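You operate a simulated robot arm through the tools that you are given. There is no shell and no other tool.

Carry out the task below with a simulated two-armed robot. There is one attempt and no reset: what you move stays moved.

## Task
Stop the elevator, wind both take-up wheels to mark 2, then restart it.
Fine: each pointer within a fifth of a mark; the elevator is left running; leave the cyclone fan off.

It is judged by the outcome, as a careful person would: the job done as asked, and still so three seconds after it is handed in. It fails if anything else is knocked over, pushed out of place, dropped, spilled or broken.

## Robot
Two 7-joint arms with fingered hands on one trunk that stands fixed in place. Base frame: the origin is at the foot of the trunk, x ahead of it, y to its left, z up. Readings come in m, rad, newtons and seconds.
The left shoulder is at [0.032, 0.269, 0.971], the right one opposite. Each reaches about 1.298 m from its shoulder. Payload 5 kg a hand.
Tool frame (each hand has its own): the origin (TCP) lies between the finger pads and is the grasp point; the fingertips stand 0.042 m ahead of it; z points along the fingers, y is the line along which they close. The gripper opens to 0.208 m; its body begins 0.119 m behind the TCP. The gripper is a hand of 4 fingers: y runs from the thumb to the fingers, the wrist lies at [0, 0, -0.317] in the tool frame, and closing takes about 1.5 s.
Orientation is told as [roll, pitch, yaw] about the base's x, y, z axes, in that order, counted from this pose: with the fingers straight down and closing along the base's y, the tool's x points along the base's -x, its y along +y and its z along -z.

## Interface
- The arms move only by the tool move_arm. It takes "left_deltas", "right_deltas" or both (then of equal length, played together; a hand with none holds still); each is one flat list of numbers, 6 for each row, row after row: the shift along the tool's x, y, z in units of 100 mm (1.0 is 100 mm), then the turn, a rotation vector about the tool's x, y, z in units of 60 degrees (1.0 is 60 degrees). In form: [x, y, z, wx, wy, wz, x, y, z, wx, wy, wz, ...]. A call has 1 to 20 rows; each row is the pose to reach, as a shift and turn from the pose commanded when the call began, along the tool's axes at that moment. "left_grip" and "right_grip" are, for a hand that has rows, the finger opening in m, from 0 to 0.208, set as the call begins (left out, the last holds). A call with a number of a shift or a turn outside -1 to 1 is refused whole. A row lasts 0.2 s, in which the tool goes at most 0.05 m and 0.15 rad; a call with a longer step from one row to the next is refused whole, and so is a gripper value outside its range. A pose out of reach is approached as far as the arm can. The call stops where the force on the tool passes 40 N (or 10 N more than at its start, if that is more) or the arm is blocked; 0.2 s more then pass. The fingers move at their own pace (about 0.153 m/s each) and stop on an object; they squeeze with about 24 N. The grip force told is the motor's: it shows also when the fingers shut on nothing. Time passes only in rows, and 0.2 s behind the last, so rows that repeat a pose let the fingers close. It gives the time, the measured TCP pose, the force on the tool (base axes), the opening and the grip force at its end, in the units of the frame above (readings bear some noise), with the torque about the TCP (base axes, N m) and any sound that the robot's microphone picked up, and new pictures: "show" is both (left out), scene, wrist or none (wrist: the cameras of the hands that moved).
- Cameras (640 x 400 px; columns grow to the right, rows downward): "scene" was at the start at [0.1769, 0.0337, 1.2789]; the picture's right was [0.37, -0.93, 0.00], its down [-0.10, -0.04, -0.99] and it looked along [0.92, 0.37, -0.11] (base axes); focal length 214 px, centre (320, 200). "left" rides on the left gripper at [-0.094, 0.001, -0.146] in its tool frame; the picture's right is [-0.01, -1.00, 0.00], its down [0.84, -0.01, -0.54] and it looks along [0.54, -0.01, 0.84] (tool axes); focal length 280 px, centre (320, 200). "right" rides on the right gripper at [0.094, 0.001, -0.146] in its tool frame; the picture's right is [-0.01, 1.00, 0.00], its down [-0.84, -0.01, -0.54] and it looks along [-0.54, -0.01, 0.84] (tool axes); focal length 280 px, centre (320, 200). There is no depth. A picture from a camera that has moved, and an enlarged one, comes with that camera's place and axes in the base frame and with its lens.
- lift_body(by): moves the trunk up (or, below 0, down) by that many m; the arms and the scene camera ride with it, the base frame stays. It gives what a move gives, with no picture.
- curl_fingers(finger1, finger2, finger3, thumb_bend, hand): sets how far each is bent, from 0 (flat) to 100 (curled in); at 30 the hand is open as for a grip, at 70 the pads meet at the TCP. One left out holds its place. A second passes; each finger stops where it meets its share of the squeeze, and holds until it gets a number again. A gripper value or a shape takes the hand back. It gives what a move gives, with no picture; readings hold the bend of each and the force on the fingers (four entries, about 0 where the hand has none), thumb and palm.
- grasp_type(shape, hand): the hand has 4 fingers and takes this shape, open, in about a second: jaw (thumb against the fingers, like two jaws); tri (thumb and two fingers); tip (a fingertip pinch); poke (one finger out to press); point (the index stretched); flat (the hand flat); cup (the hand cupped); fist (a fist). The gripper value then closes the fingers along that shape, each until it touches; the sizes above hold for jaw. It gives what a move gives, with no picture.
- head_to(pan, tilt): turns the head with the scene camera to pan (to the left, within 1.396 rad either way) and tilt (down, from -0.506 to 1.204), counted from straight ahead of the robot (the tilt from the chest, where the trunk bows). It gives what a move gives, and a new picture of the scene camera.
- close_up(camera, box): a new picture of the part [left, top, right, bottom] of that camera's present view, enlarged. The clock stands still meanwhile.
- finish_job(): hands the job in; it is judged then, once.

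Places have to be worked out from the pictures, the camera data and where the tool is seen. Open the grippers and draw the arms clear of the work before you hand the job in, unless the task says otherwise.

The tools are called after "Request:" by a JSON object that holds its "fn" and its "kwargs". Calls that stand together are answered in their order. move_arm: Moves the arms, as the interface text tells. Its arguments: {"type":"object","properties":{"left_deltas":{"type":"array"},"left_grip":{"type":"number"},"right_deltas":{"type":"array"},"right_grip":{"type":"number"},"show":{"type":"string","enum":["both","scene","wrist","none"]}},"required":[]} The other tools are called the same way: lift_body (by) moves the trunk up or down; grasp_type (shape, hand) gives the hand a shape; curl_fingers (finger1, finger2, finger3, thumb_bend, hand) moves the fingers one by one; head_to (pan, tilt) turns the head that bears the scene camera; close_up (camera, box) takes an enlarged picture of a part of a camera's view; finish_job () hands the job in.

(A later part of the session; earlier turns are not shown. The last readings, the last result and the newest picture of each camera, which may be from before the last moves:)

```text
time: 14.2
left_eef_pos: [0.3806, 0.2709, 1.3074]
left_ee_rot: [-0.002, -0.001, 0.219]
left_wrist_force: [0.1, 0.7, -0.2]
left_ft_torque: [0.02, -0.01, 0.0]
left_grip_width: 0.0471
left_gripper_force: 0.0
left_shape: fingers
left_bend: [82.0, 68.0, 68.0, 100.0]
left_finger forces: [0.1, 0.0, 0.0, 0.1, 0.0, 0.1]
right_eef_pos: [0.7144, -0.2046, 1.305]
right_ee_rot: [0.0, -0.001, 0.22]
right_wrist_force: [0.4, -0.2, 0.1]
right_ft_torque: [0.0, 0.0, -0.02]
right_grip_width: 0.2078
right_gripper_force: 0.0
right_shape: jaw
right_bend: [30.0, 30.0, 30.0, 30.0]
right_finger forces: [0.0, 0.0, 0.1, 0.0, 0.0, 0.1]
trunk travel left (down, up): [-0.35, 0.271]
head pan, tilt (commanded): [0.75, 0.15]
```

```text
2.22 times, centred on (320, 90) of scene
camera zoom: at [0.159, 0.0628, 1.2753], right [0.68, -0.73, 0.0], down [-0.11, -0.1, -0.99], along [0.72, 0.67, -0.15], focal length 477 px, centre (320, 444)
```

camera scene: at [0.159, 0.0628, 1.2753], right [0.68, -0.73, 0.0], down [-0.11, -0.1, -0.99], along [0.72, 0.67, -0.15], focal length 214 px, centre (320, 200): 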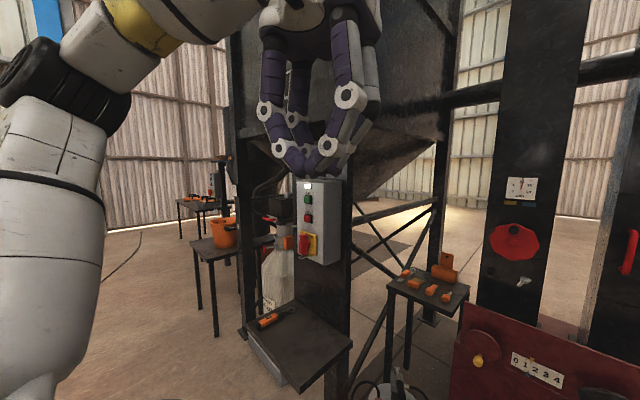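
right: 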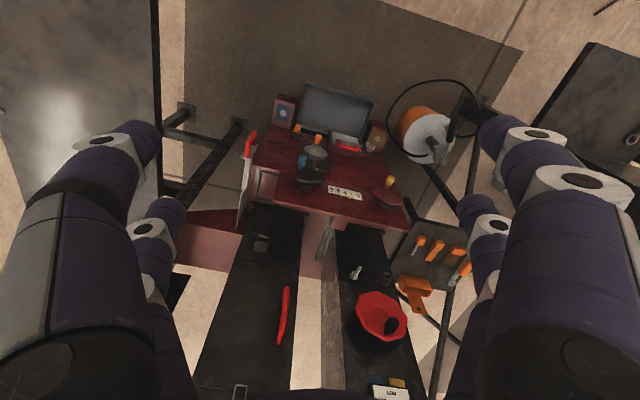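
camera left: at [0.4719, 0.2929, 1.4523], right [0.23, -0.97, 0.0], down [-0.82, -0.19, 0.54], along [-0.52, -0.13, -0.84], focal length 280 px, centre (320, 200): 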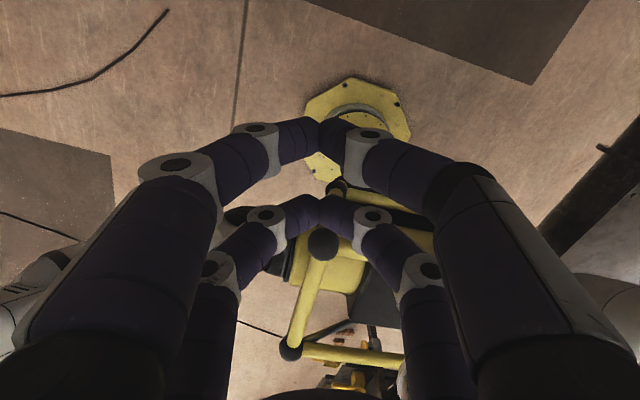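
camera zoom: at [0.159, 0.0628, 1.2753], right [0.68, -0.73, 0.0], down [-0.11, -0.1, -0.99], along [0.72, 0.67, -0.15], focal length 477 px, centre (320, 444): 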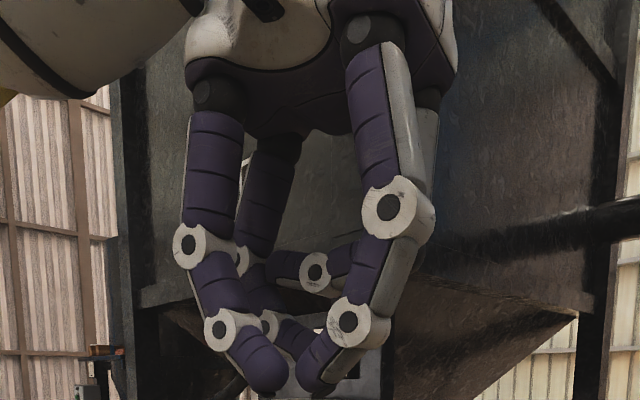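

Finger1 is jammed by the thumb there. On reflection the "poke" shape did have one distal segment pointing forward; I go back to it and inspect it zoomed.

Request:
{"fn": "grasp_type", "kwargs": {"hand": "left", "shape": "poke"}}

Request:
{"fn": "close_up", "kwargs": {"camera": "scene", "box": [200, 0, 440, 180]}}

Request:
{"fn": "close_up", "kwargs": {"camera": "left", "box": [160, 100, 480, 300]}}

```text
time: 15.1
left_eef_pos: [0.3802, 0.2712, 1.3073]
left_ee_rot: [-0.002, -0.001, 0.22]
left_wrist_force: [-0.1, 0.3, 0.2]
left_ft_torque: [0.01, 0.03, 0.0]
left_grip_width: 0.0003
left_gripper_force: 0.2
left_shape: poke
left_bend: [100.0, 100.0, 100.0, 32.0]
left_finger forces: [0.1, 0.0, 0.0, 0.0, 0.0, 0.0]
right_eef_pos: [0.7144, -0.206, 1.3046]
right_ee_rot: [0.0, -0.001, 0.22]
right_wrist_force: [-0.7, 0.9, 0.8]
right_ft_torque: [-0.02, 0.0, -0.02]
right_grip_width: 0.208
right_gripper_force: 0.0
right_shape: jaw
right_bend: [30.0, 30.0, 30.0, 30.0]
right_finger forces: [0.0, 0.1, 0.1, 0.0, 0.0, 0.0]
trunk travel left (down, up): [-0.35, 0.271]
head pan, tilt (commanded): [0.75, 0.15]
```

```text
2.22 times, centred on (320, 90) of scene
camera zoom: at [0.159, 0.0628, 1.2753], right [0.68, -0.73, 0.0], down [-0.11, -0.1, -0.99], along [0.72, 0.67, -0.15], focal length 477 px, centre (320, 444)
```

zoom: 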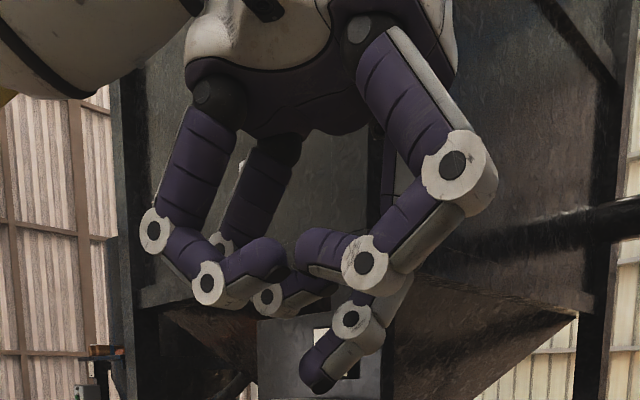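

```text
2.00 times, centred on (320, 200) of left
camera zoom: at [0.4719, 0.293, 1.4524], right [0.23, -0.97, 0.0], down [-0.82, -0.19, 0.54], along [-0.52, -0.13, -0.84], focal length 561 px, centre (320, 200)
```

zoom: 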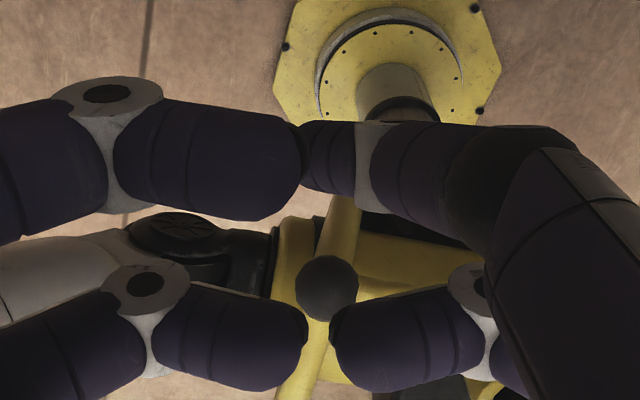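

The poke shape has the thumb tip leading on the tool axis, ~42 mm ahead of the TCP. Now I swing the left hand toward horizontal while moving left and down.

Request:
{"fn": "move_arm", "kwargs": {"left_deltas": [-0.085, 0.1, 0.1, 0, -0.125, 0, -0.17, 0.2, 0.2, 0, -0.25, 0, -0.255, 0.3, 0.3, 0, -0.375, 0, -0.34, 0.4, 0.4, 0, -0.5, 0, -0.425, 0.5, 0.5, 0, -0.625, 0, -0.51, 0.6, 0.6, 0, -0.75, 0, -0.595, 0.7, 0.7, 0, -0.875, 0, -0.68, 0.8, 0.8, 0, -1.0, 0], "show": "both"}}

```text
time: 16.9
left_eef_pos: [0.4301, 0.3654, 1.2263]
left_ee_rot: [-0.006, -1.047, 0.226]
left_wrist_force: [-0.1, 0.4, 1.1]
left_ft_torque: [0.0, 0.0, -0.03]
left_grip_width: 0.0
left_gripper_force: 0.0
left_shape: poke
left_bend: [100.0, 100.0, 100.0, 33.0]
left_finger forces: [0.0, 0.1, 0.0, 0.0, 0.0, 0.0]
right_eef_pos: [0.7146, -0.2051, 1.3033]
right_ee_rot: [0.0, 0.001, 0.22]
right_wrist_force: [0.7, 0.6, -0.3]
right_ft_torque: [-0.08, 0.07, 0.03]
right_grip_width: 0.2079
right_gripper_force: 0.2
right_shape: jaw
right_bend: [30.0, 30.0, 30.0, 30.0]
right_finger forces: [0.1, 0.0, 0.0, 0.0, 0.0, 0.1]
trunk travel left (down, up): [-0.35, 0.271]
head pan, tilt (commanded): [0.75, 0.15]
camera scene: at [0.1593, 0.0632, 1.2751], right [0.68, -0.73, 0.0], down [-0.11, -0.1, -0.99], along [0.72, 0.67, -0.15], focal length 214 px, centre (320, 200)
camera left: at [0.3521, 0.3487, 1.3794], right [0.23, -0.97, 0.02], down [-0.86, -0.21, -0.46], along [0.45, 0.09, -0.89], focal length 280 px, centre (320, 200)
```

scene: 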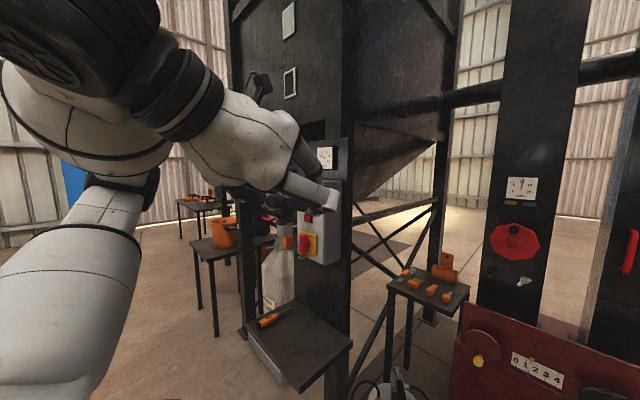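
left: 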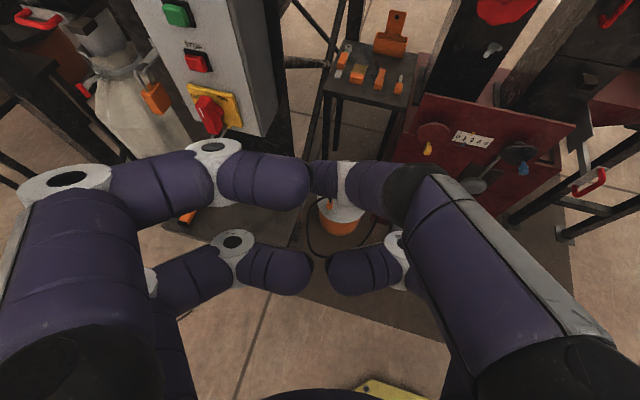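

From the wrist view, STOP triangulates to about (0.686, 0.615, 1.092) and START to (0.68, 0.61, 1.164). I move the hand left and forward first, keeping the tilt.

Request:
{"fn": "move_arm", "kwargs": {"left_deltas": [0, 0.2, 0.2, 0, 0, 0, 0, 0.4, 0.4, 0, 0, 0, 0, 0.6, 0.6, 0, 0, 0, 0, 0.8, 0.8, 0, 0, 0, 0, 1.0, 1.0, 0, 0, 0], "show": "both"}}

```text
time: 18.1
left_eef_pos: [0.4921, 0.4813, 1.1759]
left_ee_rot: [-0.005, -1.044, 0.227]
left_wrist_force: [-1.4, 0.1, -1.0]
left_ft_torque: [-0.02, 0.01, -0.04]
left_grip_width: 0.0001
left_gripper_force: 0.0
left_shape: poke
left_bend: [100.0, 100.0, 100.0, 33.0]
left_finger forces: [0.0, 0.0, 0.1, 0.0, 0.0, 0.0]
right_eef_pos: [0.7142, -0.2037, 1.3042]
right_ee_rot: [0.0, 0.001, 0.219]
right_wrist_force: [0.4, 0.7, -1.0]
right_ft_torque: [-0.16, 0.05, 0.02]
right_grip_width: 0.2079
right_gripper_force: 0.0
right_shape: jaw
right_bend: [30.0, 30.0, 30.0, 30.0]
right_finger forces: [0.0, 0.0, 0.0, 0.1, 0.0, 0.0]
trunk travel left (down, up): [-0.35, 0.271]
head pan, tilt (commanded): [0.75, 0.15]
camera scene: at [0.1591, 0.0633, 1.2751], right [0.68, -0.73, 0.0], down [-0.11, -0.1, -0.99], along [0.72, 0.67, -0.15], focal length 214 px, centre (320, 200)
camera left: at [0.4142, 0.4652, 1.3286], right [0.23, -0.97, 0.01], down [-0.86, -0.21, -0.46], along [0.45, 0.09, -0.89], focal length 280 px, centre (320, 200)
```

scene: 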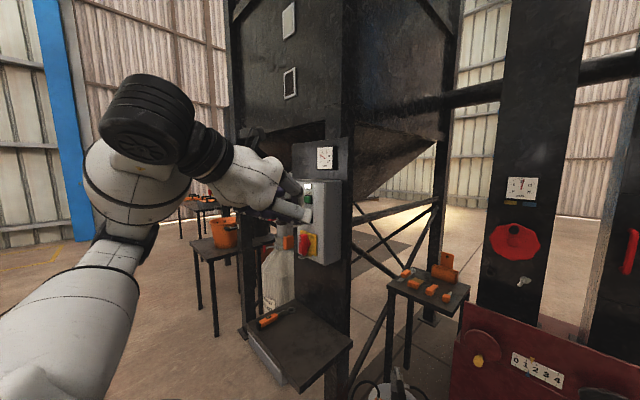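
left: 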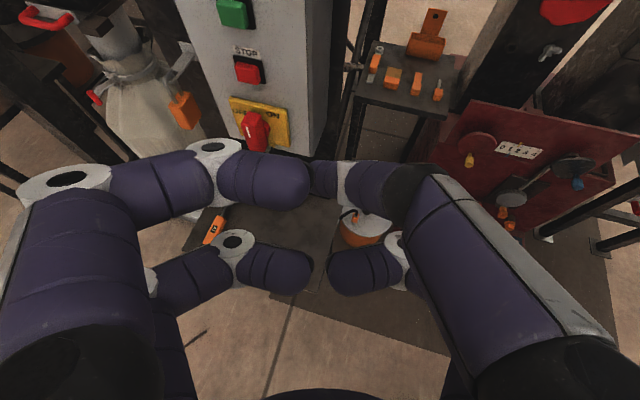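

STOP re-checks to (0.687, 0.616, 1.092). I finish rotating to horizontal while shifting to just in front of it.

Request:
{"fn": "move_arm", "kwargs": {"left_deltas": [0.03, 0.174, 0.2, 0, -0.1, 0, 0.06, 0.348, 0.4, 0, -0.2, 0, 0.09, 0.522, 0.6, 0, -0.3, 0, 0.12, 0.696, 0.8, 0, -0.4, 0, 0.15, 0.87, 1.0, 0, -0.5, 0], "show": "both"}}

Request:
{"fn": "close_up", "kwargs": {"camera": "left", "box": [160, 0, 480, 200]}}

```text
time: 19.2
left_eef_pos: [0.5999, 0.6267, 1.1552]
left_ee_rot: [-1.162, -1.569, 1.381]
left_wrist_force: [1.2, 0.6, -0.8]
left_ft_torque: [-0.03, -0.04, -0.04]
left_grip_width: 0.0
left_gripper_force: 0.0
left_shape: poke
left_bend: [100.0, 100.0, 100.0, 33.0]
left_finger forces: [0.0, 0.0, 0.0, 0.0, 0.0, 0.0]
left hand out of reach, approached as far as the arm can: row 2, 3, 4, 5
right_eef_pos: [0.7154, -0.2041, 1.3046]
right_ee_rot: [0.001, 0.003, 0.221]
right_wrist_force: [-0.1, 0.5, 1.1]
right_ft_torque: [-0.18, -0.04, -0.02]
right_grip_width: 0.208
right_gripper_force: 0.3
right_shape: jaw
right_bend: [30.0, 30.0, 30.0, 30.0]
right_finger forces: [0.1, 0.0, 0.0, 0.0, 0.0, 0.1]
trunk travel left (down, up): [-0.35, 0.271]
head pan, tilt (commanded): [0.75, 0.15]
camera scene: at [0.159, 0.0634, 1.2752], right [0.68, -0.73, 0.0], down [-0.11, -0.1, -0.99], along [0.72, 0.67, -0.15], focal length 214 px, centre (320, 200)
camera left: at [0.4581, 0.5963, 1.2474], right [0.22, -0.98, 0.02], down [-0.52, -0.13, -0.84], along [0.82, 0.17, -0.54], focal length 280 px, centre (320, 200)
```

scene: 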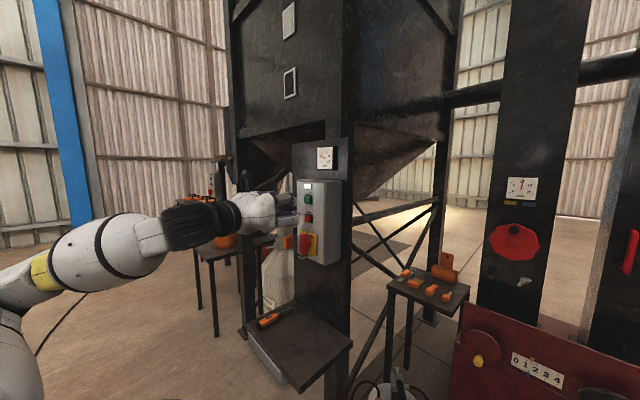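
left: 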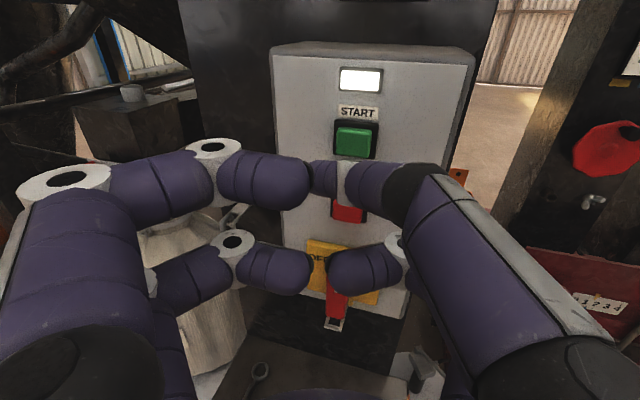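

```text
2.00 times, centred on (320, 100) of left
camera zoom: at [0.4581, 0.5963, 1.2474], right [0.22, -0.98, 0.02], down [-0.52, -0.13, -0.84], along [0.82, 0.17, -0.54], focal length 561 px, centre (320, 400)
```

zoom: 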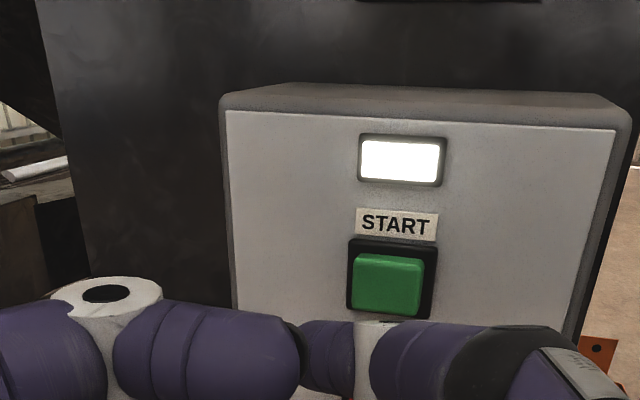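

The arm couldn't fold enough for that pose (wrist too close to the shoulder), leaving the tip in front of the box near z 1.155. Yawing the hand so it comes in from the left moves the wrist farther out; I rotate about the vertical without shifting.

Request:
{"fn": "move_arm", "kwargs": {"left_deltas": [0, 0, 0, 0.1, 0, 0, 0, 0, 0, 0.2, 0, 0, 0, 0, 0, 0.3, 0, 0, 0, 0, 0, 0.4, 0, 0, 0, 0, 0, 0.4, 0, 0], "show": "both"}}

```text
time: 20.4
left_eef_pos: [0.6009, 0.6268, 1.1556]
left_ee_rot: [-2.037, -1.569, 1.837]
left_wrist_force: [1.0, 0.5, -0.1]
left_ft_torque: [-0.01, 0.03, 0.0]
left_grip_width: 0.0
left_gripper_force: 0.1
left_shape: poke
left_bend: [100.0, 100.0, 100.0, 33.0]
left_finger forces: [0.0, 0.0, 0.1, 0.0, 0.1, 0.1]
right_eef_pos: [0.7144, -0.2054, 1.3041]
right_ee_rot: [0.0, 0.0, 0.22]
right_wrist_force: [0.0, 1.0, 0.1]
right_ft_torque: [-0.03, 0.0, 0.01]
right_grip_width: 0.2081
right_gripper_force: 0.1
right_shape: jaw
right_bend: [30.0, 30.0, 30.0, 30.0]
right_finger forces: [0.0, 0.0, 0.0, 0.0, 0.0, 0.0]
trunk travel left (down, up): [-0.35, 0.271]
head pan, tilt (commanded): [0.75, 0.15]
camera scene: at [0.159, 0.063, 1.2752], right [0.68, -0.73, 0.0], down [-0.11, -0.1, -0.99], along [0.72, 0.67, -0.15], focal length 214 px, centre (320, 200)
camera left: at [0.4587, 0.6567, 1.2481], right [-0.2, -0.98, 0.02], down [-0.53, 0.09, -0.84], along [0.82, -0.18, -0.54], focal length 280 px, centre (320, 200)
```

scene: 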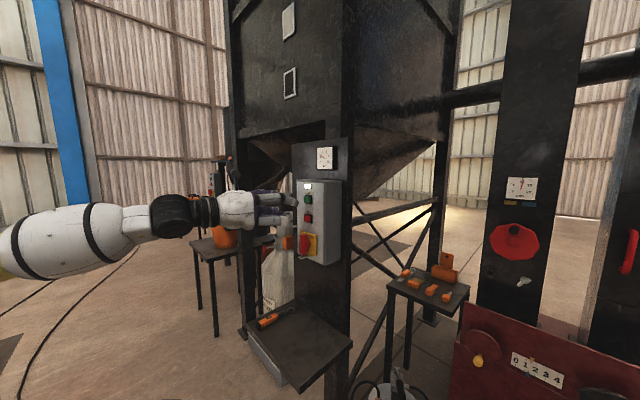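
left: 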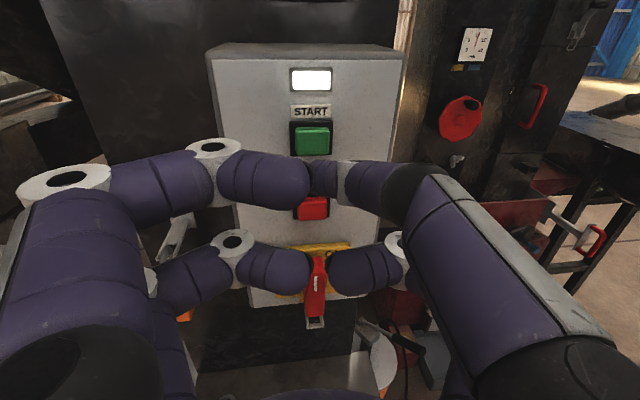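

The turn worked: TCP (0.601, 0.627, 1.156), yaw −0.2. STOP sits at about (0.687, 0.614, 1.091) and the tip is at START's height, so I lower the hand 60 mm to line up with STOP, staying about 45 mm off.

Request:
{"fn": "move_arm", "kwargs": {"left_deltas": [0.15, -0.01, -0.05, 0, 0, 0, 0.3, -0.03, -0.05, 0, 0, 0, 0.45, -0.04, -0.05, 0, 0, 0, 0.6, -0.05, -0.05, 0, 0, 0], "show": "both"}}

Request:
{"fn": "close_up", "kwargs": {"camera": "scene", "box": [210, 140, 370, 280]}}

Request:
{"fn": "close_up", "kwargs": {"camera": "left", "box": [200, 60, 440, 210]}}

```text
time: 21.4
left_eef_pos: [0.5948, 0.6225, 1.0951]
left_ee_rot: [-1.893, -1.568, 1.692]
left_wrist_force: [-0.2, 0.4, -0.3]
left_ft_torque: [-0.02, -0.04, -0.02]
left_grip_width: 0.0001
left_gripper_force: 0.0
left_shape: poke
left_bend: [100.0, 100.0, 100.0, 33.0]
left_finger forces: [0.1, 0.0, 0.0, 0.0, 0.0, 0.1]
right_eef_pos: [0.7144, -0.2045, 1.3039]
right_ee_rot: [-0.002, 0.0, 0.218]
right_wrist_force: [0.9, -0.5, 0.7]
right_ft_torque: [-0.04, 0.02, 0.0]
right_grip_width: 0.2081
right_gripper_force: 0.1
right_shape: jaw
right_bend: [30.0, 30.0, 30.0, 30.0]
right_finger forces: [0.1, 0.0, 0.1, 0.0, 0.0, 0.0]
trunk travel left (down, up): [-0.35, 0.271]
head pan, tilt (commanded): [0.75, 0.15]
camera scene: at [0.1591, 0.063, 1.2752], right [0.68, -0.73, 0.0], down [-0.11, -0.1, -0.99], along [0.72, 0.67, -0.15], focal length 214 px, centre (320, 200)
camera left: at [0.453, 0.6522, 1.1871], right [-0.2, -0.98, 0.02], down [-0.53, 0.09, -0.84], along [0.82, -0.18, -0.54], focal length 280 px, centre (320, 200)
```

scene: 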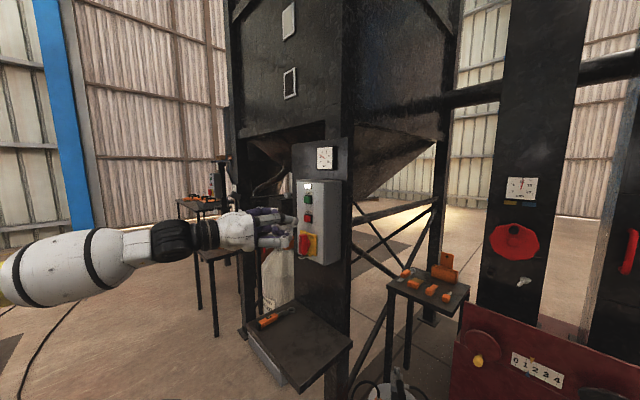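
left: 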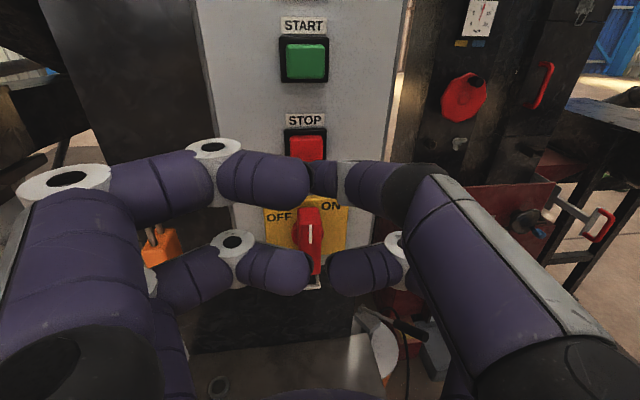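

```text
2.86 times, centred on (290, 210) of scene
camera zoom: at [0.1591, 0.063, 1.2752], right [0.68, -0.73, 0.0], down [-0.11, -0.1, -0.99], along [0.72, 0.67, -0.15], focal length 613 px, centre (406, 171)
```

zoom: 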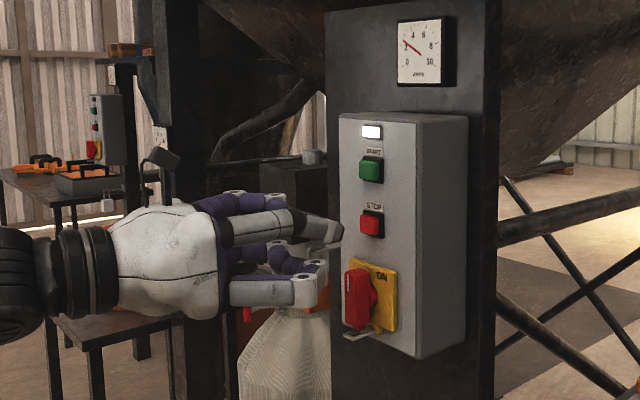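

```text
2.67 times, centred on (320, 135) of left
camera zoom: at [0.453, 0.6522, 1.1871], right [-0.2, -0.98, 0.02], down [-0.53, 0.09, -0.84], along [0.82, -0.18, -0.54], focal length 748 px, centre (320, 373)
```

zoom: 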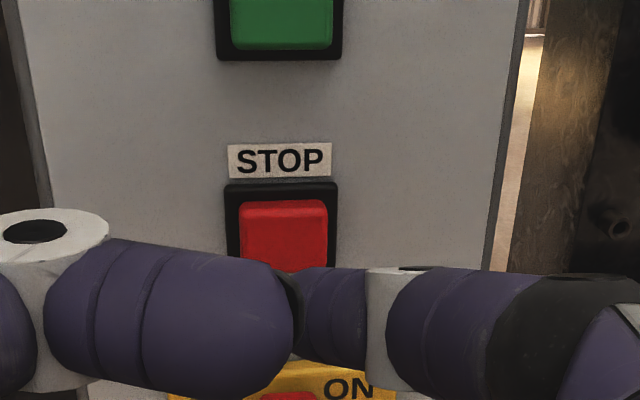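

The tip is level with STOP (tip ≈ (0.636, 0.614, 1.088)). I advance straight along +x, slowing into contact.

Request:
{"fn": "move_arm", "kwargs": {"left_deltas": [-0.03, 0.04, 0.196, 0, 0, 0, -0.03, 0.08, 0.392, 0, 0, 0, -0.03, 0.09, 0.441, 0, 0, 0, -0.03, 0.1, 0.49, 0, 0, 0, -0.03, 0.11, 0.539, 0, 0, 0], "show": "both"}}

Request:
{"fn": "close_up", "kwargs": {"camera": "scene", "box": [210, 140, 370, 280]}}

```text
time: 22.5
left_eef_pos: [0.6419, 0.6207, 1.099]
left_ee_rot: [-2.755, -1.568, 2.555]
left_wrist_force: [-39.1, -1.4, -5.3]
left_ft_torque: [0.05, 0.21, -0.38]
left_grip_width: 0.0
left_gripper_force: 0.0
left_shape: poke
left_bend: [100.0, 100.0, 100.0, 33.0]
left_finger forces: [0.0, 0.1, 0.1, 0.0, 38.1, 0.0]
right_eef_pos: [0.7127, -0.2038, 1.3059]
right_ee_rot: [0.0, -0.002, 0.221]
right_wrist_force: [0.6, -0.2, 0.1]
right_ft_torque: [0.02, 0.03, 0.01]
right_grip_width: 0.2078
right_gripper_force: 0.1
right_shape: jaw
right_bend: [30.0, 30.0, 30.0, 30.0]
right_finger forces: [0.0, 0.0, 0.1, 0.0, 0.0, 0.0]
trunk travel left (down, up): [-0.35, 0.271]
head pan, tilt (commanded): [0.75, 0.15]
heard: click
stopped in row 5 (left hand): the force on the tool passed its limit at 46 N (the readings are from after the stop); the commanded pose is now the measured one
camera scene: at [0.1569, 0.0631, 1.2755], right [0.68, -0.73, 0.0], down [-0.11, -0.1, -0.99], along [0.72, 0.68, -0.15], focal length 214 px, centre (320, 200)
camera left: at [0.4989, 0.6509, 1.191], right [-0.2, -0.98, 0.02], down [-0.53, 0.09, -0.84], along [0.82, -0.18, -0.54], focal length 280 px, centre (320, 200)
```

scene: 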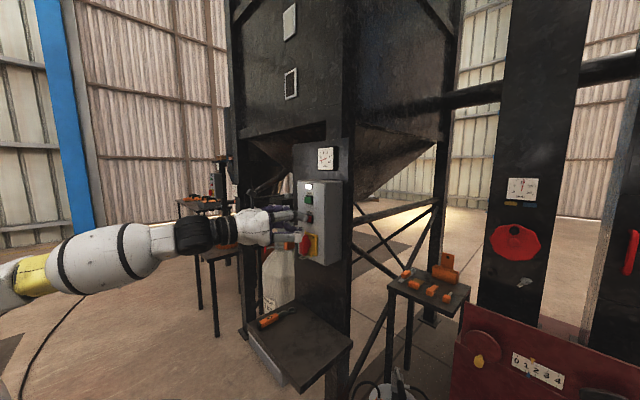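
left: 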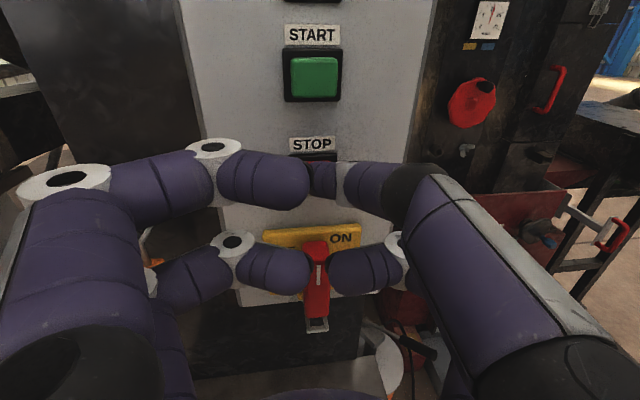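

```text
2.86 times, centred on (290, 210) of scene
camera zoom: at [0.1569, 0.0631, 1.2755], right [0.68, -0.73, 0.0], down [-0.11, -0.1, -0.99], along [0.72, 0.68, -0.15], focal length 613 px, centre (406, 171)
```

zoom: 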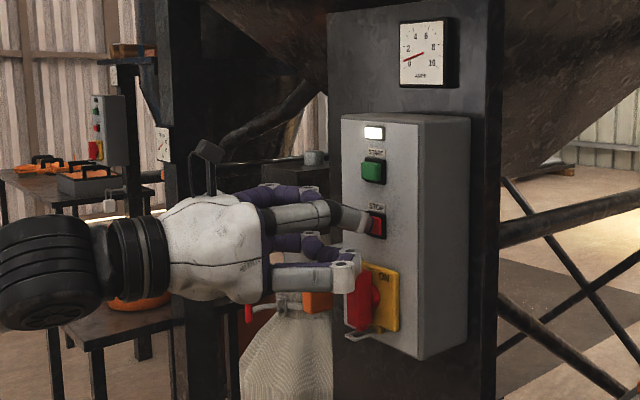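

A click was heard and the ammeter needle has dropped toward 0. I back the finger off about 50 mm and check lamp and meter.

Request:
{"fn": "move_arm", "kwargs": {"left_deltas": [0, -0.04, -0.196, 0, 0, 0, 0, -0.08, -0.392, 0, 0, 0, 0, -0.1, -0.5, 0, 0, 0, 0, -0.1, -0.5, 0, 0, 0, 0, -0.1, -0.5, 0, 0, 0], "show": "scene"}}

Request:
{"fn": "close_up", "kwargs": {"camera": "scene", "box": [210, 140, 370, 280]}}

Request:
{"fn": "close_up", "kwargs": {"camera": "scene", "box": [480, 160, 560, 260]}}

```text
time: 23.7
left_eef_pos: [0.5937, 0.6203, 1.0974]
left_ee_rot: [-1.601, -1.57, 1.403]
left_wrist_force: [0.4, -0.1, -0.6]
left_ft_torque: [-0.02, -0.03, -0.02]
left_grip_width: 0.0
left_gripper_force: 0.2
left_shape: poke
left_bend: [100.0, 100.0, 100.0, 33.0]
left_finger forces: [0.0, 0.0, 0.0, 0.1, 0.0, 0.0]
right_eef_pos: [0.715, -0.2053, 1.3046]
right_ee_rot: [-0.001, -0.002, 0.221]
right_wrist_force: [1.2, 0.1, -0.3]
right_ft_torque: [-0.02, 0.03, 0.0]
right_grip_width: 0.2078
right_gripper_force: 0.1
right_shape: jaw
right_bend: [30.0, 30.0, 30.0, 30.0]
right_finger forces: [0.0, 0.0, 0.1, 0.0, 0.1, 0.0]
trunk travel left (down, up): [-0.35, 0.271]
head pan, tilt (commanded): [0.75, 0.15]
camera scene: at [0.159, 0.0629, 1.2753], right [0.68, -0.73, 0.0], down [-0.11, -0.1, -0.99], along [0.72, 0.67, -0.15], focal length 214 px, centre (320, 200)
```

scene: 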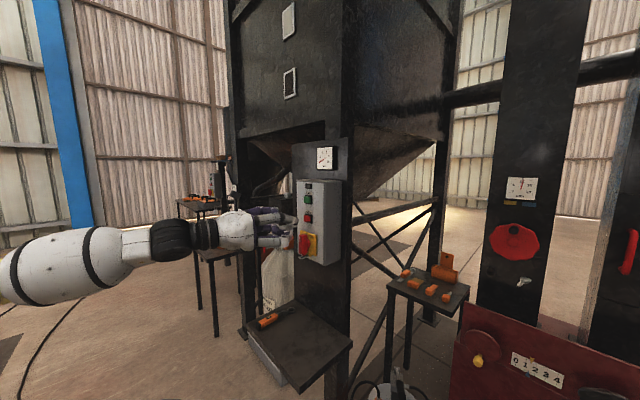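

```text
2.86 times, centred on (290, 210) of scene
camera zoom: at [0.159, 0.0629, 1.2753], right [0.68, -0.73, 0.0], down [-0.11, -0.1, -0.99], along [0.72, 0.67, -0.15], focal length 613 px, centre (406, 171)
```

zoom: 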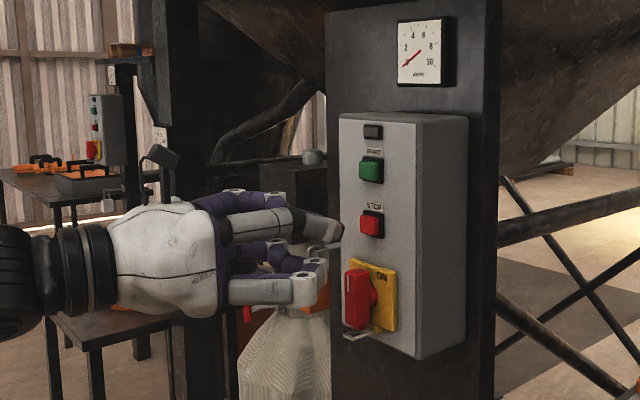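

```text
4.00 times, centred on (520, 210) of scene
camera zoom: at [0.159, 0.0629, 1.2753], right [0.68, -0.73, 0.0], down [-0.11, -0.1, -0.99], along [0.72, 0.67, -0.15], focal length 858 px, centre (-480, 160)
```

zoom: 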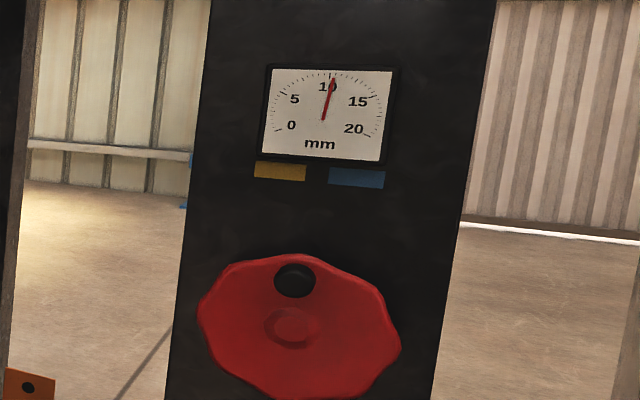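

The lamp is out and the meter reads 0: the elevator is stopped. Next I plan to use the right hand on both wheels, so I try the "tri" shape there and look at how the fingers converge.

Request:
{"fn": "grasp_type", "kwargs": {"hand": "right", "shape": "tri"}}

Request:
{"fn": "close_up", "kwargs": {"camera": "right", "box": [0, 0, 640, 400]}}

Request:
{"fn": "move_arm", "kwargs": {"right_deltas": [0, 0, 0, 0, 0, 0, 0, 0, 0, 0, 0, 0, 0, 0, 0, 0, 0, 0, 0, 0, 0, 0, 0, 0, 0, 0, 0, 0, 0, 0, 0, 0, 0, 0, 0, 0, 0, 0, 0, 0, 0, 0], "right_grip": 0.025, "show": "wrist"}}

Request:
{"fn": "head_to", "kwargs": {"pan": -0.3, "tilt": 0.0}}

Request:
{"fn": "close_up", "kwargs": {"camera": "scene", "box": [220, 60, 460, 220]}}

```text
time: 24.6
left_eef_pos: [0.593, 0.6203, 1.0971]
left_ee_rot: [-1.634, -1.57, 1.432]
left_wrist_force: [0.5, 0.6, -0.2]
left_ft_torque: [0.01, 0.01, -0.03]
left_grip_width: 0.0
left_gripper_force: 0.0
left_shape: poke
left_bend: [100.0, 100.0, 100.0, 33.0]
left_finger forces: [0.0, 0.0, 0.0, 0.1, 0.0, 0.0]
right_eef_pos: [0.7136, -0.2057, 1.3046]
right_ee_rot: [0.0, 0.0, 0.219]
right_wrist_force: [-0.7, 0.0, 0.5]
right_ft_torque: [0.02, 0.05, 0.0]
right_grip_width: 0.2078
right_gripper_force: 0.0
right_shape: tri
right_bend: [30.0, 30.0, 30.0, 30.0]
right_finger forces: [0.0, 0.1, 0.0, 0.1, 0.0, 0.0]
trunk travel left (down, up): [-0.35, 0.271]
head pan, tilt (commanded): [0.75, 0.15]
```

```text
1.00 times, centred on (320, 200) of right (not enlarged: the box is as wide or as high as the picture)
camera zoom: at [0.622, -0.2241, 1.45], right [-0.2, 0.98, 0.0], down [0.82, 0.17, 0.54], along [0.53, 0.11, -0.84], focal length 280 px, centre (320, 200)
```

zoom: 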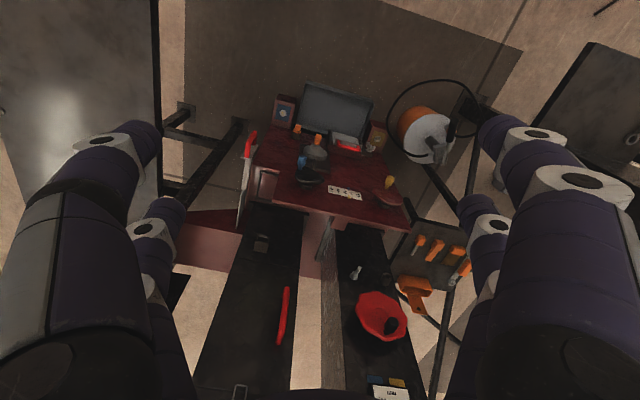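

```text
time: 26.2
left_eef_pos: [0.5941, 0.6205, 1.0976]
left_ee_rot: [-1.612, -1.569, 1.413]
left_wrist_force: [0.8, -0.4, 0.7]
left_ft_torque: [0.01, -0.01, -0.03]
left_grip_width: 0.0001
left_gripper_force: 0.1
left_shape: poke
left_bend: [100.0, 100.0, 100.0, 33.0]
left_finger forces: [0.1, 0.0, 0.1, 0.0, 0.1, 0.0]
right_eef_pos: [0.7152, -0.2035, 1.3039]
right_ee_rot: [0.001, -0.001, 0.219]
right_wrist_force: [0.7, -0.5, 0.2]
right_ft_torque: [0.0, 0.01, -0.01]
right_grip_width: 0.0255
right_gripper_force: 0.0
right_shape: tri
right_bend: [72.0, 72.0, 72.0, 70.0]
right_finger forces: [0.0, 0.1, 0.0, 0.0, 0.1, 0.1]
trunk travel left (down, up): [-0.35, 0.271]
head pan, tilt (commanded): [0.75, 0.15]
camera right: at [0.622, -0.2241, 1.45], right [-0.2, 0.98, 0.0], down [0.82, 0.17, 0.54], along [0.53, 0.11, -0.84], focal length 280 px, centre (320, 200)
```

right: 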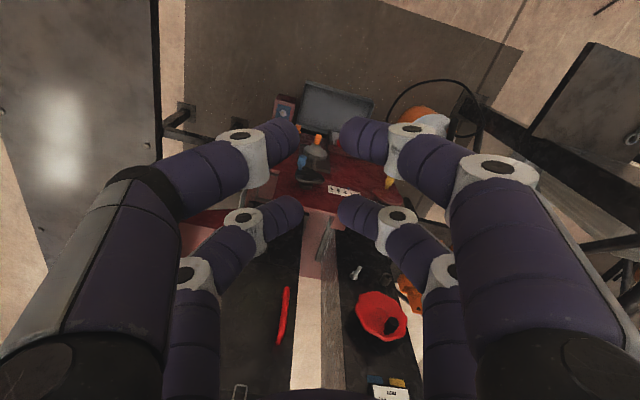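

```text
time: 27.5
left_eef_pos: [0.5939, 0.6202, 1.0962]
left_ee_rot: [-1.611, -1.569, 1.411]
left_wrist_force: [-0.8, -0.2, -0.7]
left_ft_torque: [-0.02, 0.0, 0.02]
left_grip_width: 0.0
left_gripper_force: 0.0
left_shape: poke
left_bend: [100.0, 100.0, 100.0, 33.0]
left_finger forces: [0.0, 0.1, 0.0, 0.0, 0.1, 0.0]
right_eef_pos: [0.7139, -0.2049, 1.3045]
right_ee_rot: [0.0, 0.001, 0.221]
right_wrist_force: [0.0, -0.1, 0.3]
right_ft_torque: [-0.01, 0.0, 0.01]
right_grip_width: 0.0256
right_gripper_force: 0.1
right_shape: tri
right_bend: [72.0, 72.0, 72.0, 70.0]
right_finger forces: [0.0, 0.1, 0.0, 0.1, 0.0, 0.0]
trunk travel left (down, up): [-0.35, 0.271]
head pan, tilt (commanded): [-0.3, 0.0]
camera scene: at [0.1772, -0.0269, 1.289], right [-0.29, -0.96, 0.0], down [0.0, 0.0, -1.0], along [0.96, -0.29, 0.0], focal length 214 px, centre (320, 200)
```

scene: 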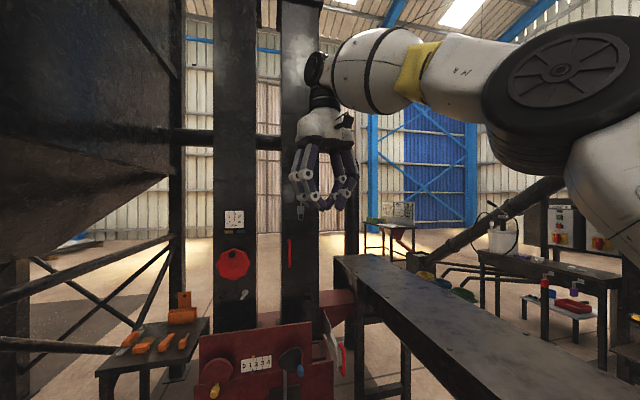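

```text
2.50 times, centred on (340, 140) of scene
camera zoom: at [0.1772, -0.0269, 1.289], right [-0.29, -0.96, 0.0], down [0.0, 0.0, -1.0], along [0.96, -0.29, 0.0], focal length 536 px, centre (270, 350)
```

zoom: 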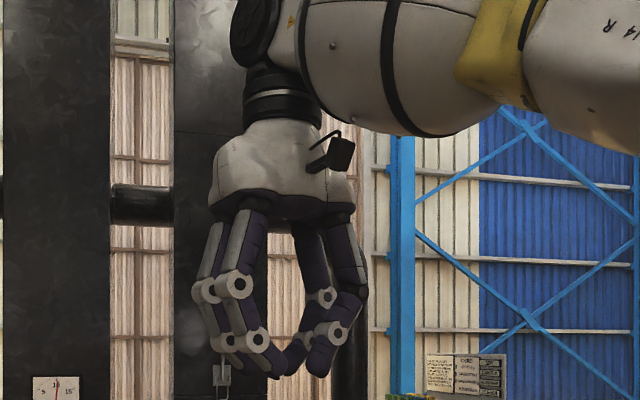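

Fingers close as two pairs about 60 mm apart, so I will pinch a knob with one pair. Before reaching down with the right arm I check where its elbow is relative to the bench on the right.

Request:
{"fn": "head_to", "kwargs": {"pan": -1.1, "tilt": 0.2}}

Request:
{"fn": "head_to", "kwargs": {"pan": -0.5, "tilt": 0.7}}

```text
time: 28.6
left_eef_pos: [0.5936, 0.6201, 1.0971]
left_ee_rot: [-1.62, -1.57, 1.413]
left_wrist_force: [-0.7, 0.2, -0.4]
left_ft_torque: [0.0, -0.03, -0.01]
left_grip_width: 0.0
left_gripper_force: 0.1
left_shape: poke
left_bend: [100.0, 100.0, 100.0, 33.0]
left_finger forces: [0.0, 0.0, 0.0, 0.1, 0.1, 0.1]
right_eef_pos: [0.7143, -0.2057, 1.3047]
right_ee_rot: [0.002, 0.0, 0.221]
right_wrist_force: [0.2, -0.1, 0.5]
right_ft_torque: [0.03, -0.01, 0.01]
right_grip_width: 0.0256
right_gripper_force: 0.1
right_shape: tri
right_bend: [72.0, 72.0, 72.0, 70.0]
right_finger forces: [0.0, 0.0, 0.0, 0.0, 0.1, 0.0]
trunk travel left (down, up): [-0.35, 0.271]
head pan, tilt (commanded): [-1.1, 0.201]
camera scene: at [0.1336, -0.0834, 1.2706], right [-0.89, -0.45, 0.0], down [-0.09, 0.18, -0.98], along [0.45, -0.87, -0.2], focal length 214 px, centre (320, 200)
```

scene: 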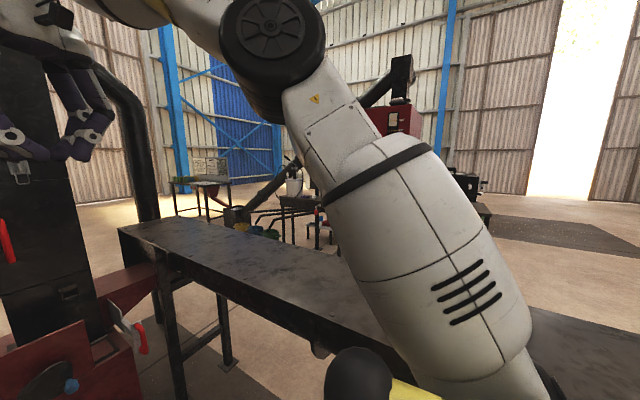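

```text
time: 29.6
left_eef_pos: [0.5936, 0.621, 1.0963]
left_ee_rot: [-1.627, -1.569, 1.426]
left_wrist_force: [-0.4, -0.1, -0.4]
left_ft_torque: [0.01, 0.02, 0.0]
left_grip_width: 0.0003
left_gripper_force: 0.0
left_shape: poke
left_bend: [100.0, 100.0, 100.0, 33.0]
left_finger forces: [0.0, 0.1, 0.2, 0.1, 0.0, 0.0]
right_eef_pos: [0.7141, -0.2052, 1.3051]
right_ee_rot: [-0.001, 0.002, 0.22]
right_wrist_force: [0.1, 0.6, -0.3]
right_ft_torque: [0.01, -0.03, -0.02]
right_grip_width: 0.0255
right_gripper_force: 0.1
right_shape: tri
right_bend: [72.0, 72.0, 72.0, 70.0]
right_finger forces: [0.1, 0.1, 0.0, 0.0, 0.1, 0.0]
trunk travel left (down, up): [-0.35, 0.271]
head pan, tilt (commanded): [-0.499, 0.7]
camera scene: at [0.1657, -0.0411, 1.2252], right [-0.48, -0.88, 0.0], down [-0.56, 0.31, -0.77], along [0.67, -0.37, -0.64], focal length 214 px, centre (320, 200)
```

scene: 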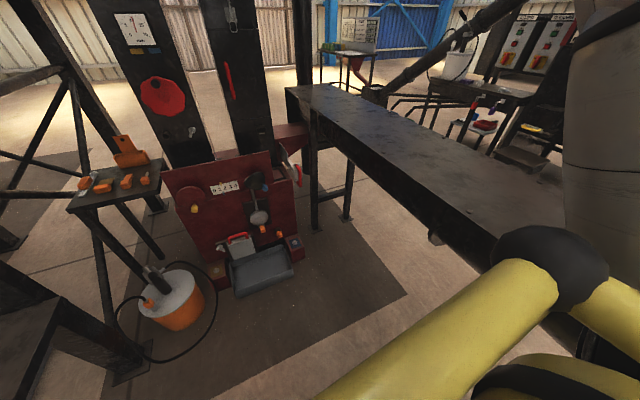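

The right elbow is up and clear of the bench. I swing the right hand forward toward horizontal while moving it down and ahead.

Request:
{"fn": "move_arm", "kwargs": {"right_deltas": [-0.125, -0.025, 0.125, 0, -0.125, 0, -0.25, -0.05, 0.25, 0, -0.25, 0, -0.375, -0.075, 0.375, 0, -0.375, 0, -0.5, -0.1, 0.5, 0, -0.5, 0, -0.625, -0.125, 0.625, 0, -0.625, 0, -0.75, -0.15, 0.75, 0, -0.75, 0, -0.875, -0.175, 0.875, 0, -0.875, 0, -1.0, -0.2, 1.0, 0, -1.0, 0], "show": "both"}}

```text
time: 31.4
left_eef_pos: [0.5939, 0.6192, 1.0981]
left_ee_rot: [-1.449, -1.569, 1.246]
left_wrist_force: [0.1, 0.0, -0.1]
left_ft_torque: [0.0, 0.03, 0.0]
left_grip_width: 0.0
left_gripper_force: 0.0
left_shape: poke
left_bend: [100.0, 100.0, 100.0, 33.0]
left_finger forces: [0.0, 0.0, 0.0, 0.0, 0.0, 0.0]
right_eef_pos: [0.8166, -0.2031, 1.2048]
right_ee_rot: [0.004, -1.049, 0.217]
right_wrist_force: [0.4, -0.2, 0.8]
right_ft_torque: [0.04, -0.02, 0.07]
right_grip_width: 0.0253
right_gripper_force: 0.0
right_shape: tri
right_bend: [72.0, 72.0, 72.0, 70.0]
right_finger forces: [0.0, 0.0, 0.0, 0.0, 0.1, 0.0]
trunk travel left (down, up): [-0.35, 0.271]
head pan, tilt (commanded): [-0.499, 0.7]
camera scene: at [0.166, -0.0413, 1.2251], right [-0.48, -0.88, 0.0], down [-0.57, 0.31, -0.76], along [0.67, -0.37, -0.64], focal length 214 px, centre (320, 200)
camera right: at [0.6462, -0.2392, 1.1957], right [-0.21, 0.98, 0.01], down [-0.04, -0.02, 1.0], along [0.98, 0.21, 0.05], focal length 280 px, centre (320, 200)
```

scene: 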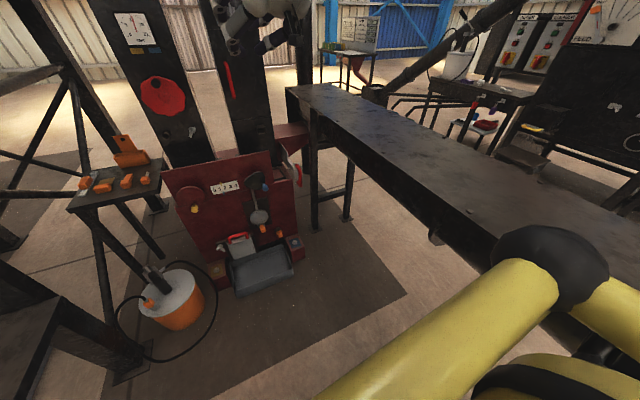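
right: 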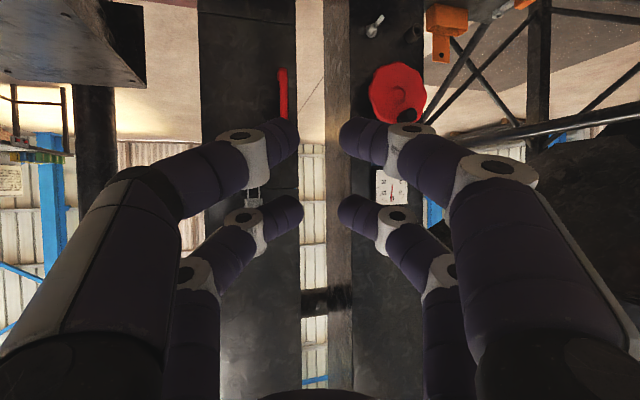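

The wrist camera is below the hand in this pose (picture upside down) but usable. I continue down and forward in two straight moves with the tilt kept.

Request:
{"fn": "move_arm", "kwargs": {"right_deltas": [0.25, 0, 0.25, 0, 0, 0, 0.5, 0, 0.5, 0, 0, 0, 0.75, 0, 0.75, 0, 0, 0, 1.0, 0, 1.0, 0, 0, 0], "show": "none"}}

Request:
{"fn": "move_arm", "kwargs": {"right_deltas": [0.25, 0, 0.2, 0, 0, 0, 0.5, 0, 0.4, 0, 0, 0, 0.75, 0, 0.6, 0, 0, 0, 1.0, 0, 0.8, 0, 0, 0], "show": "both"}}

```text
time: 32.4
left_eef_pos: [0.5961, 0.6186, 1.0963]
left_ee_rot: [-1.012, -1.572, 0.807]
left_wrist_force: [1.2, 0.0, -1.1]
left_ft_torque: [-0.05, -0.04, 0.04]
left_grip_width: 0.0
left_gripper_force: 0.1
left_shape: poke
left_bend: [100.0, 100.0, 100.0, 33.0]
left_finger forces: [0.0, 0.0, 0.0, 0.0, 0.0, 0.1]
right_eef_pos: [0.8527, -0.197, 1.0672]
right_ee_rot: [0.003, -1.047, 0.214]
right_wrist_force: [2.1, -1.4, -0.3]
right_ft_torque: [0.04, 0.0, 0.09]
right_grip_width: 0.0248
right_gripper_force: 0.1
right_shape: tri
right_bend: [72.0, 72.0, 72.0, 70.0]
right_finger forces: [0.0, 0.1, 0.0, 0.0, 0.0, 0.1]
trunk travel left (down, up): [-0.35, 0.271]
head pan, tilt (commanded): [-0.499, 0.7]
```

```text
time: 33.4
left_eef_pos: [0.5964, 0.6194, 1.0954]
left_ee_rot: [-0.205, -1.568, 0.004]
left_wrist_force: [2.2, -1.7, -2.2]
left_ft_torque: [-0.06, -0.17, 0.08]
left_grip_width: 0.0
left_gripper_force: 0.0
left_shape: poke
left_bend: [100.0, 100.0, 100.0, 33.0]
left_finger forces: [0.0, 0.1, 0.1, 0.1, 0.0, 0.0]
right_eef_pos: [0.8739, -0.1927, 0.9319]
right_ee_rot: [0.003, -1.039, 0.216]
right_wrist_force: [3.3, -0.2, -8.1]
right_ft_torque: [0.27, -0.68, 0.15]
right_grip_width: 0.0253
right_gripper_force: 0.1
right_shape: tri
right_bend: [72.0, 72.0, 72.0, 70.0]
right_finger forces: [0.1, 0.0, 0.0, 0.1, 0.0, 0.0]
trunk travel left (down, up): [-0.35, 0.271]
head pan, tilt (commanded): [-0.499, 0.7]
camera scene: at [0.1692, -0.0431, 1.2236], right [-0.48, -0.88, 0.0], down [-0.57, 0.31, -0.76], along [0.67, -0.36, -0.65], focal length 214 px, centre (320, 200)
camera right: at [0.7033, -0.2286, 0.9253], right [-0.21, 0.98, 0.01], down [-0.03, -0.02, 1.0], along [0.98, 0.21, 0.04], focal length 280 px, centre (320, 200)
```

scene: 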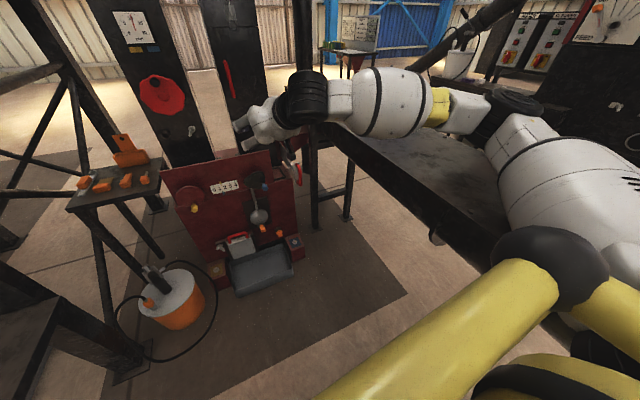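
right: 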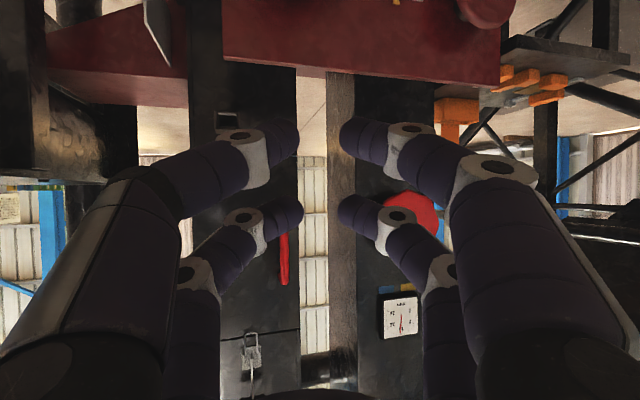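

Readings changed slightly (about −8 N, a small trunk shift), so something may be touching. I look at the right elbow and the bench before going on.

Request:
{"fn": "head_to", "kwargs": {"pan": -0.85, "tilt": 0.45}}

Request:
{"fn": "close_up", "kwargs": {"camera": "scene", "box": [160, 100, 560, 350]}}

```text
time: 34.3
left_eef_pos: [0.594, 0.621, 1.097]
left_ee_rot: [-1.791, -1.57, 1.588]
left_wrist_force: [-0.2, -0.6, -0.4]
left_ft_torque: [0.01, -0.02, 0.02]
left_grip_width: 0.0
left_gripper_force: 0.0
left_shape: poke
left_bend: [100.0, 100.0, 100.0, 33.0]
left_finger forces: [0.0, 0.1, 0.0, 0.0, 0.0, 0.0]
right_eef_pos: [0.8712, -0.1908, 0.9452]
right_ee_rot: [-0.001, -1.048, 0.22]
right_wrist_force: [0.4, 0.0, 0.2]
right_ft_torque: [-0.02, 0.03, -0.02]
right_grip_width: 0.0252
right_gripper_force: 0.1
right_shape: tri
right_bend: [72.0, 72.0, 72.0, 70.0]
right_finger forces: [0.1, 0.0, 0.0, 0.1, 0.0, 0.0]
trunk travel left (down, up): [-0.35, 0.271]
head pan, tilt (commanded): [-0.85, 0.45]
camera scene: at [0.1515, -0.0693, 1.2474], right [-0.75, -0.66, 0.0], down [-0.29, 0.33, -0.9], along [0.59, -0.68, -0.44], focal length 214 px, centre (320, 200)
```

scene: 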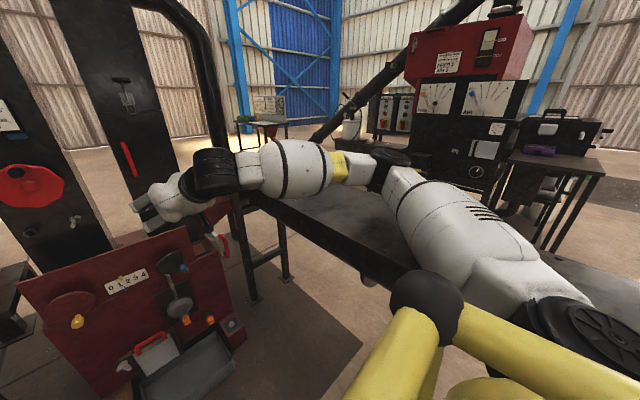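

```text
1.60 times, centred on (360, 225) of scene
camera zoom: at [0.1515, -0.0693, 1.2474], right [-0.75, -0.66, 0.0], down [-0.29, 0.33, -0.9], along [0.59, -0.68, -0.44], focal length 343 px, centre (256, 160)
```

zoom: 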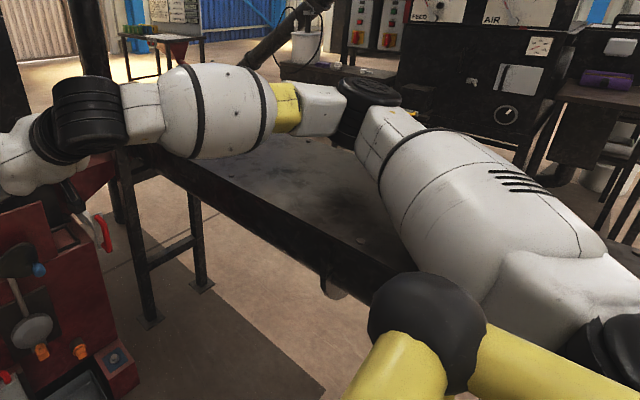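

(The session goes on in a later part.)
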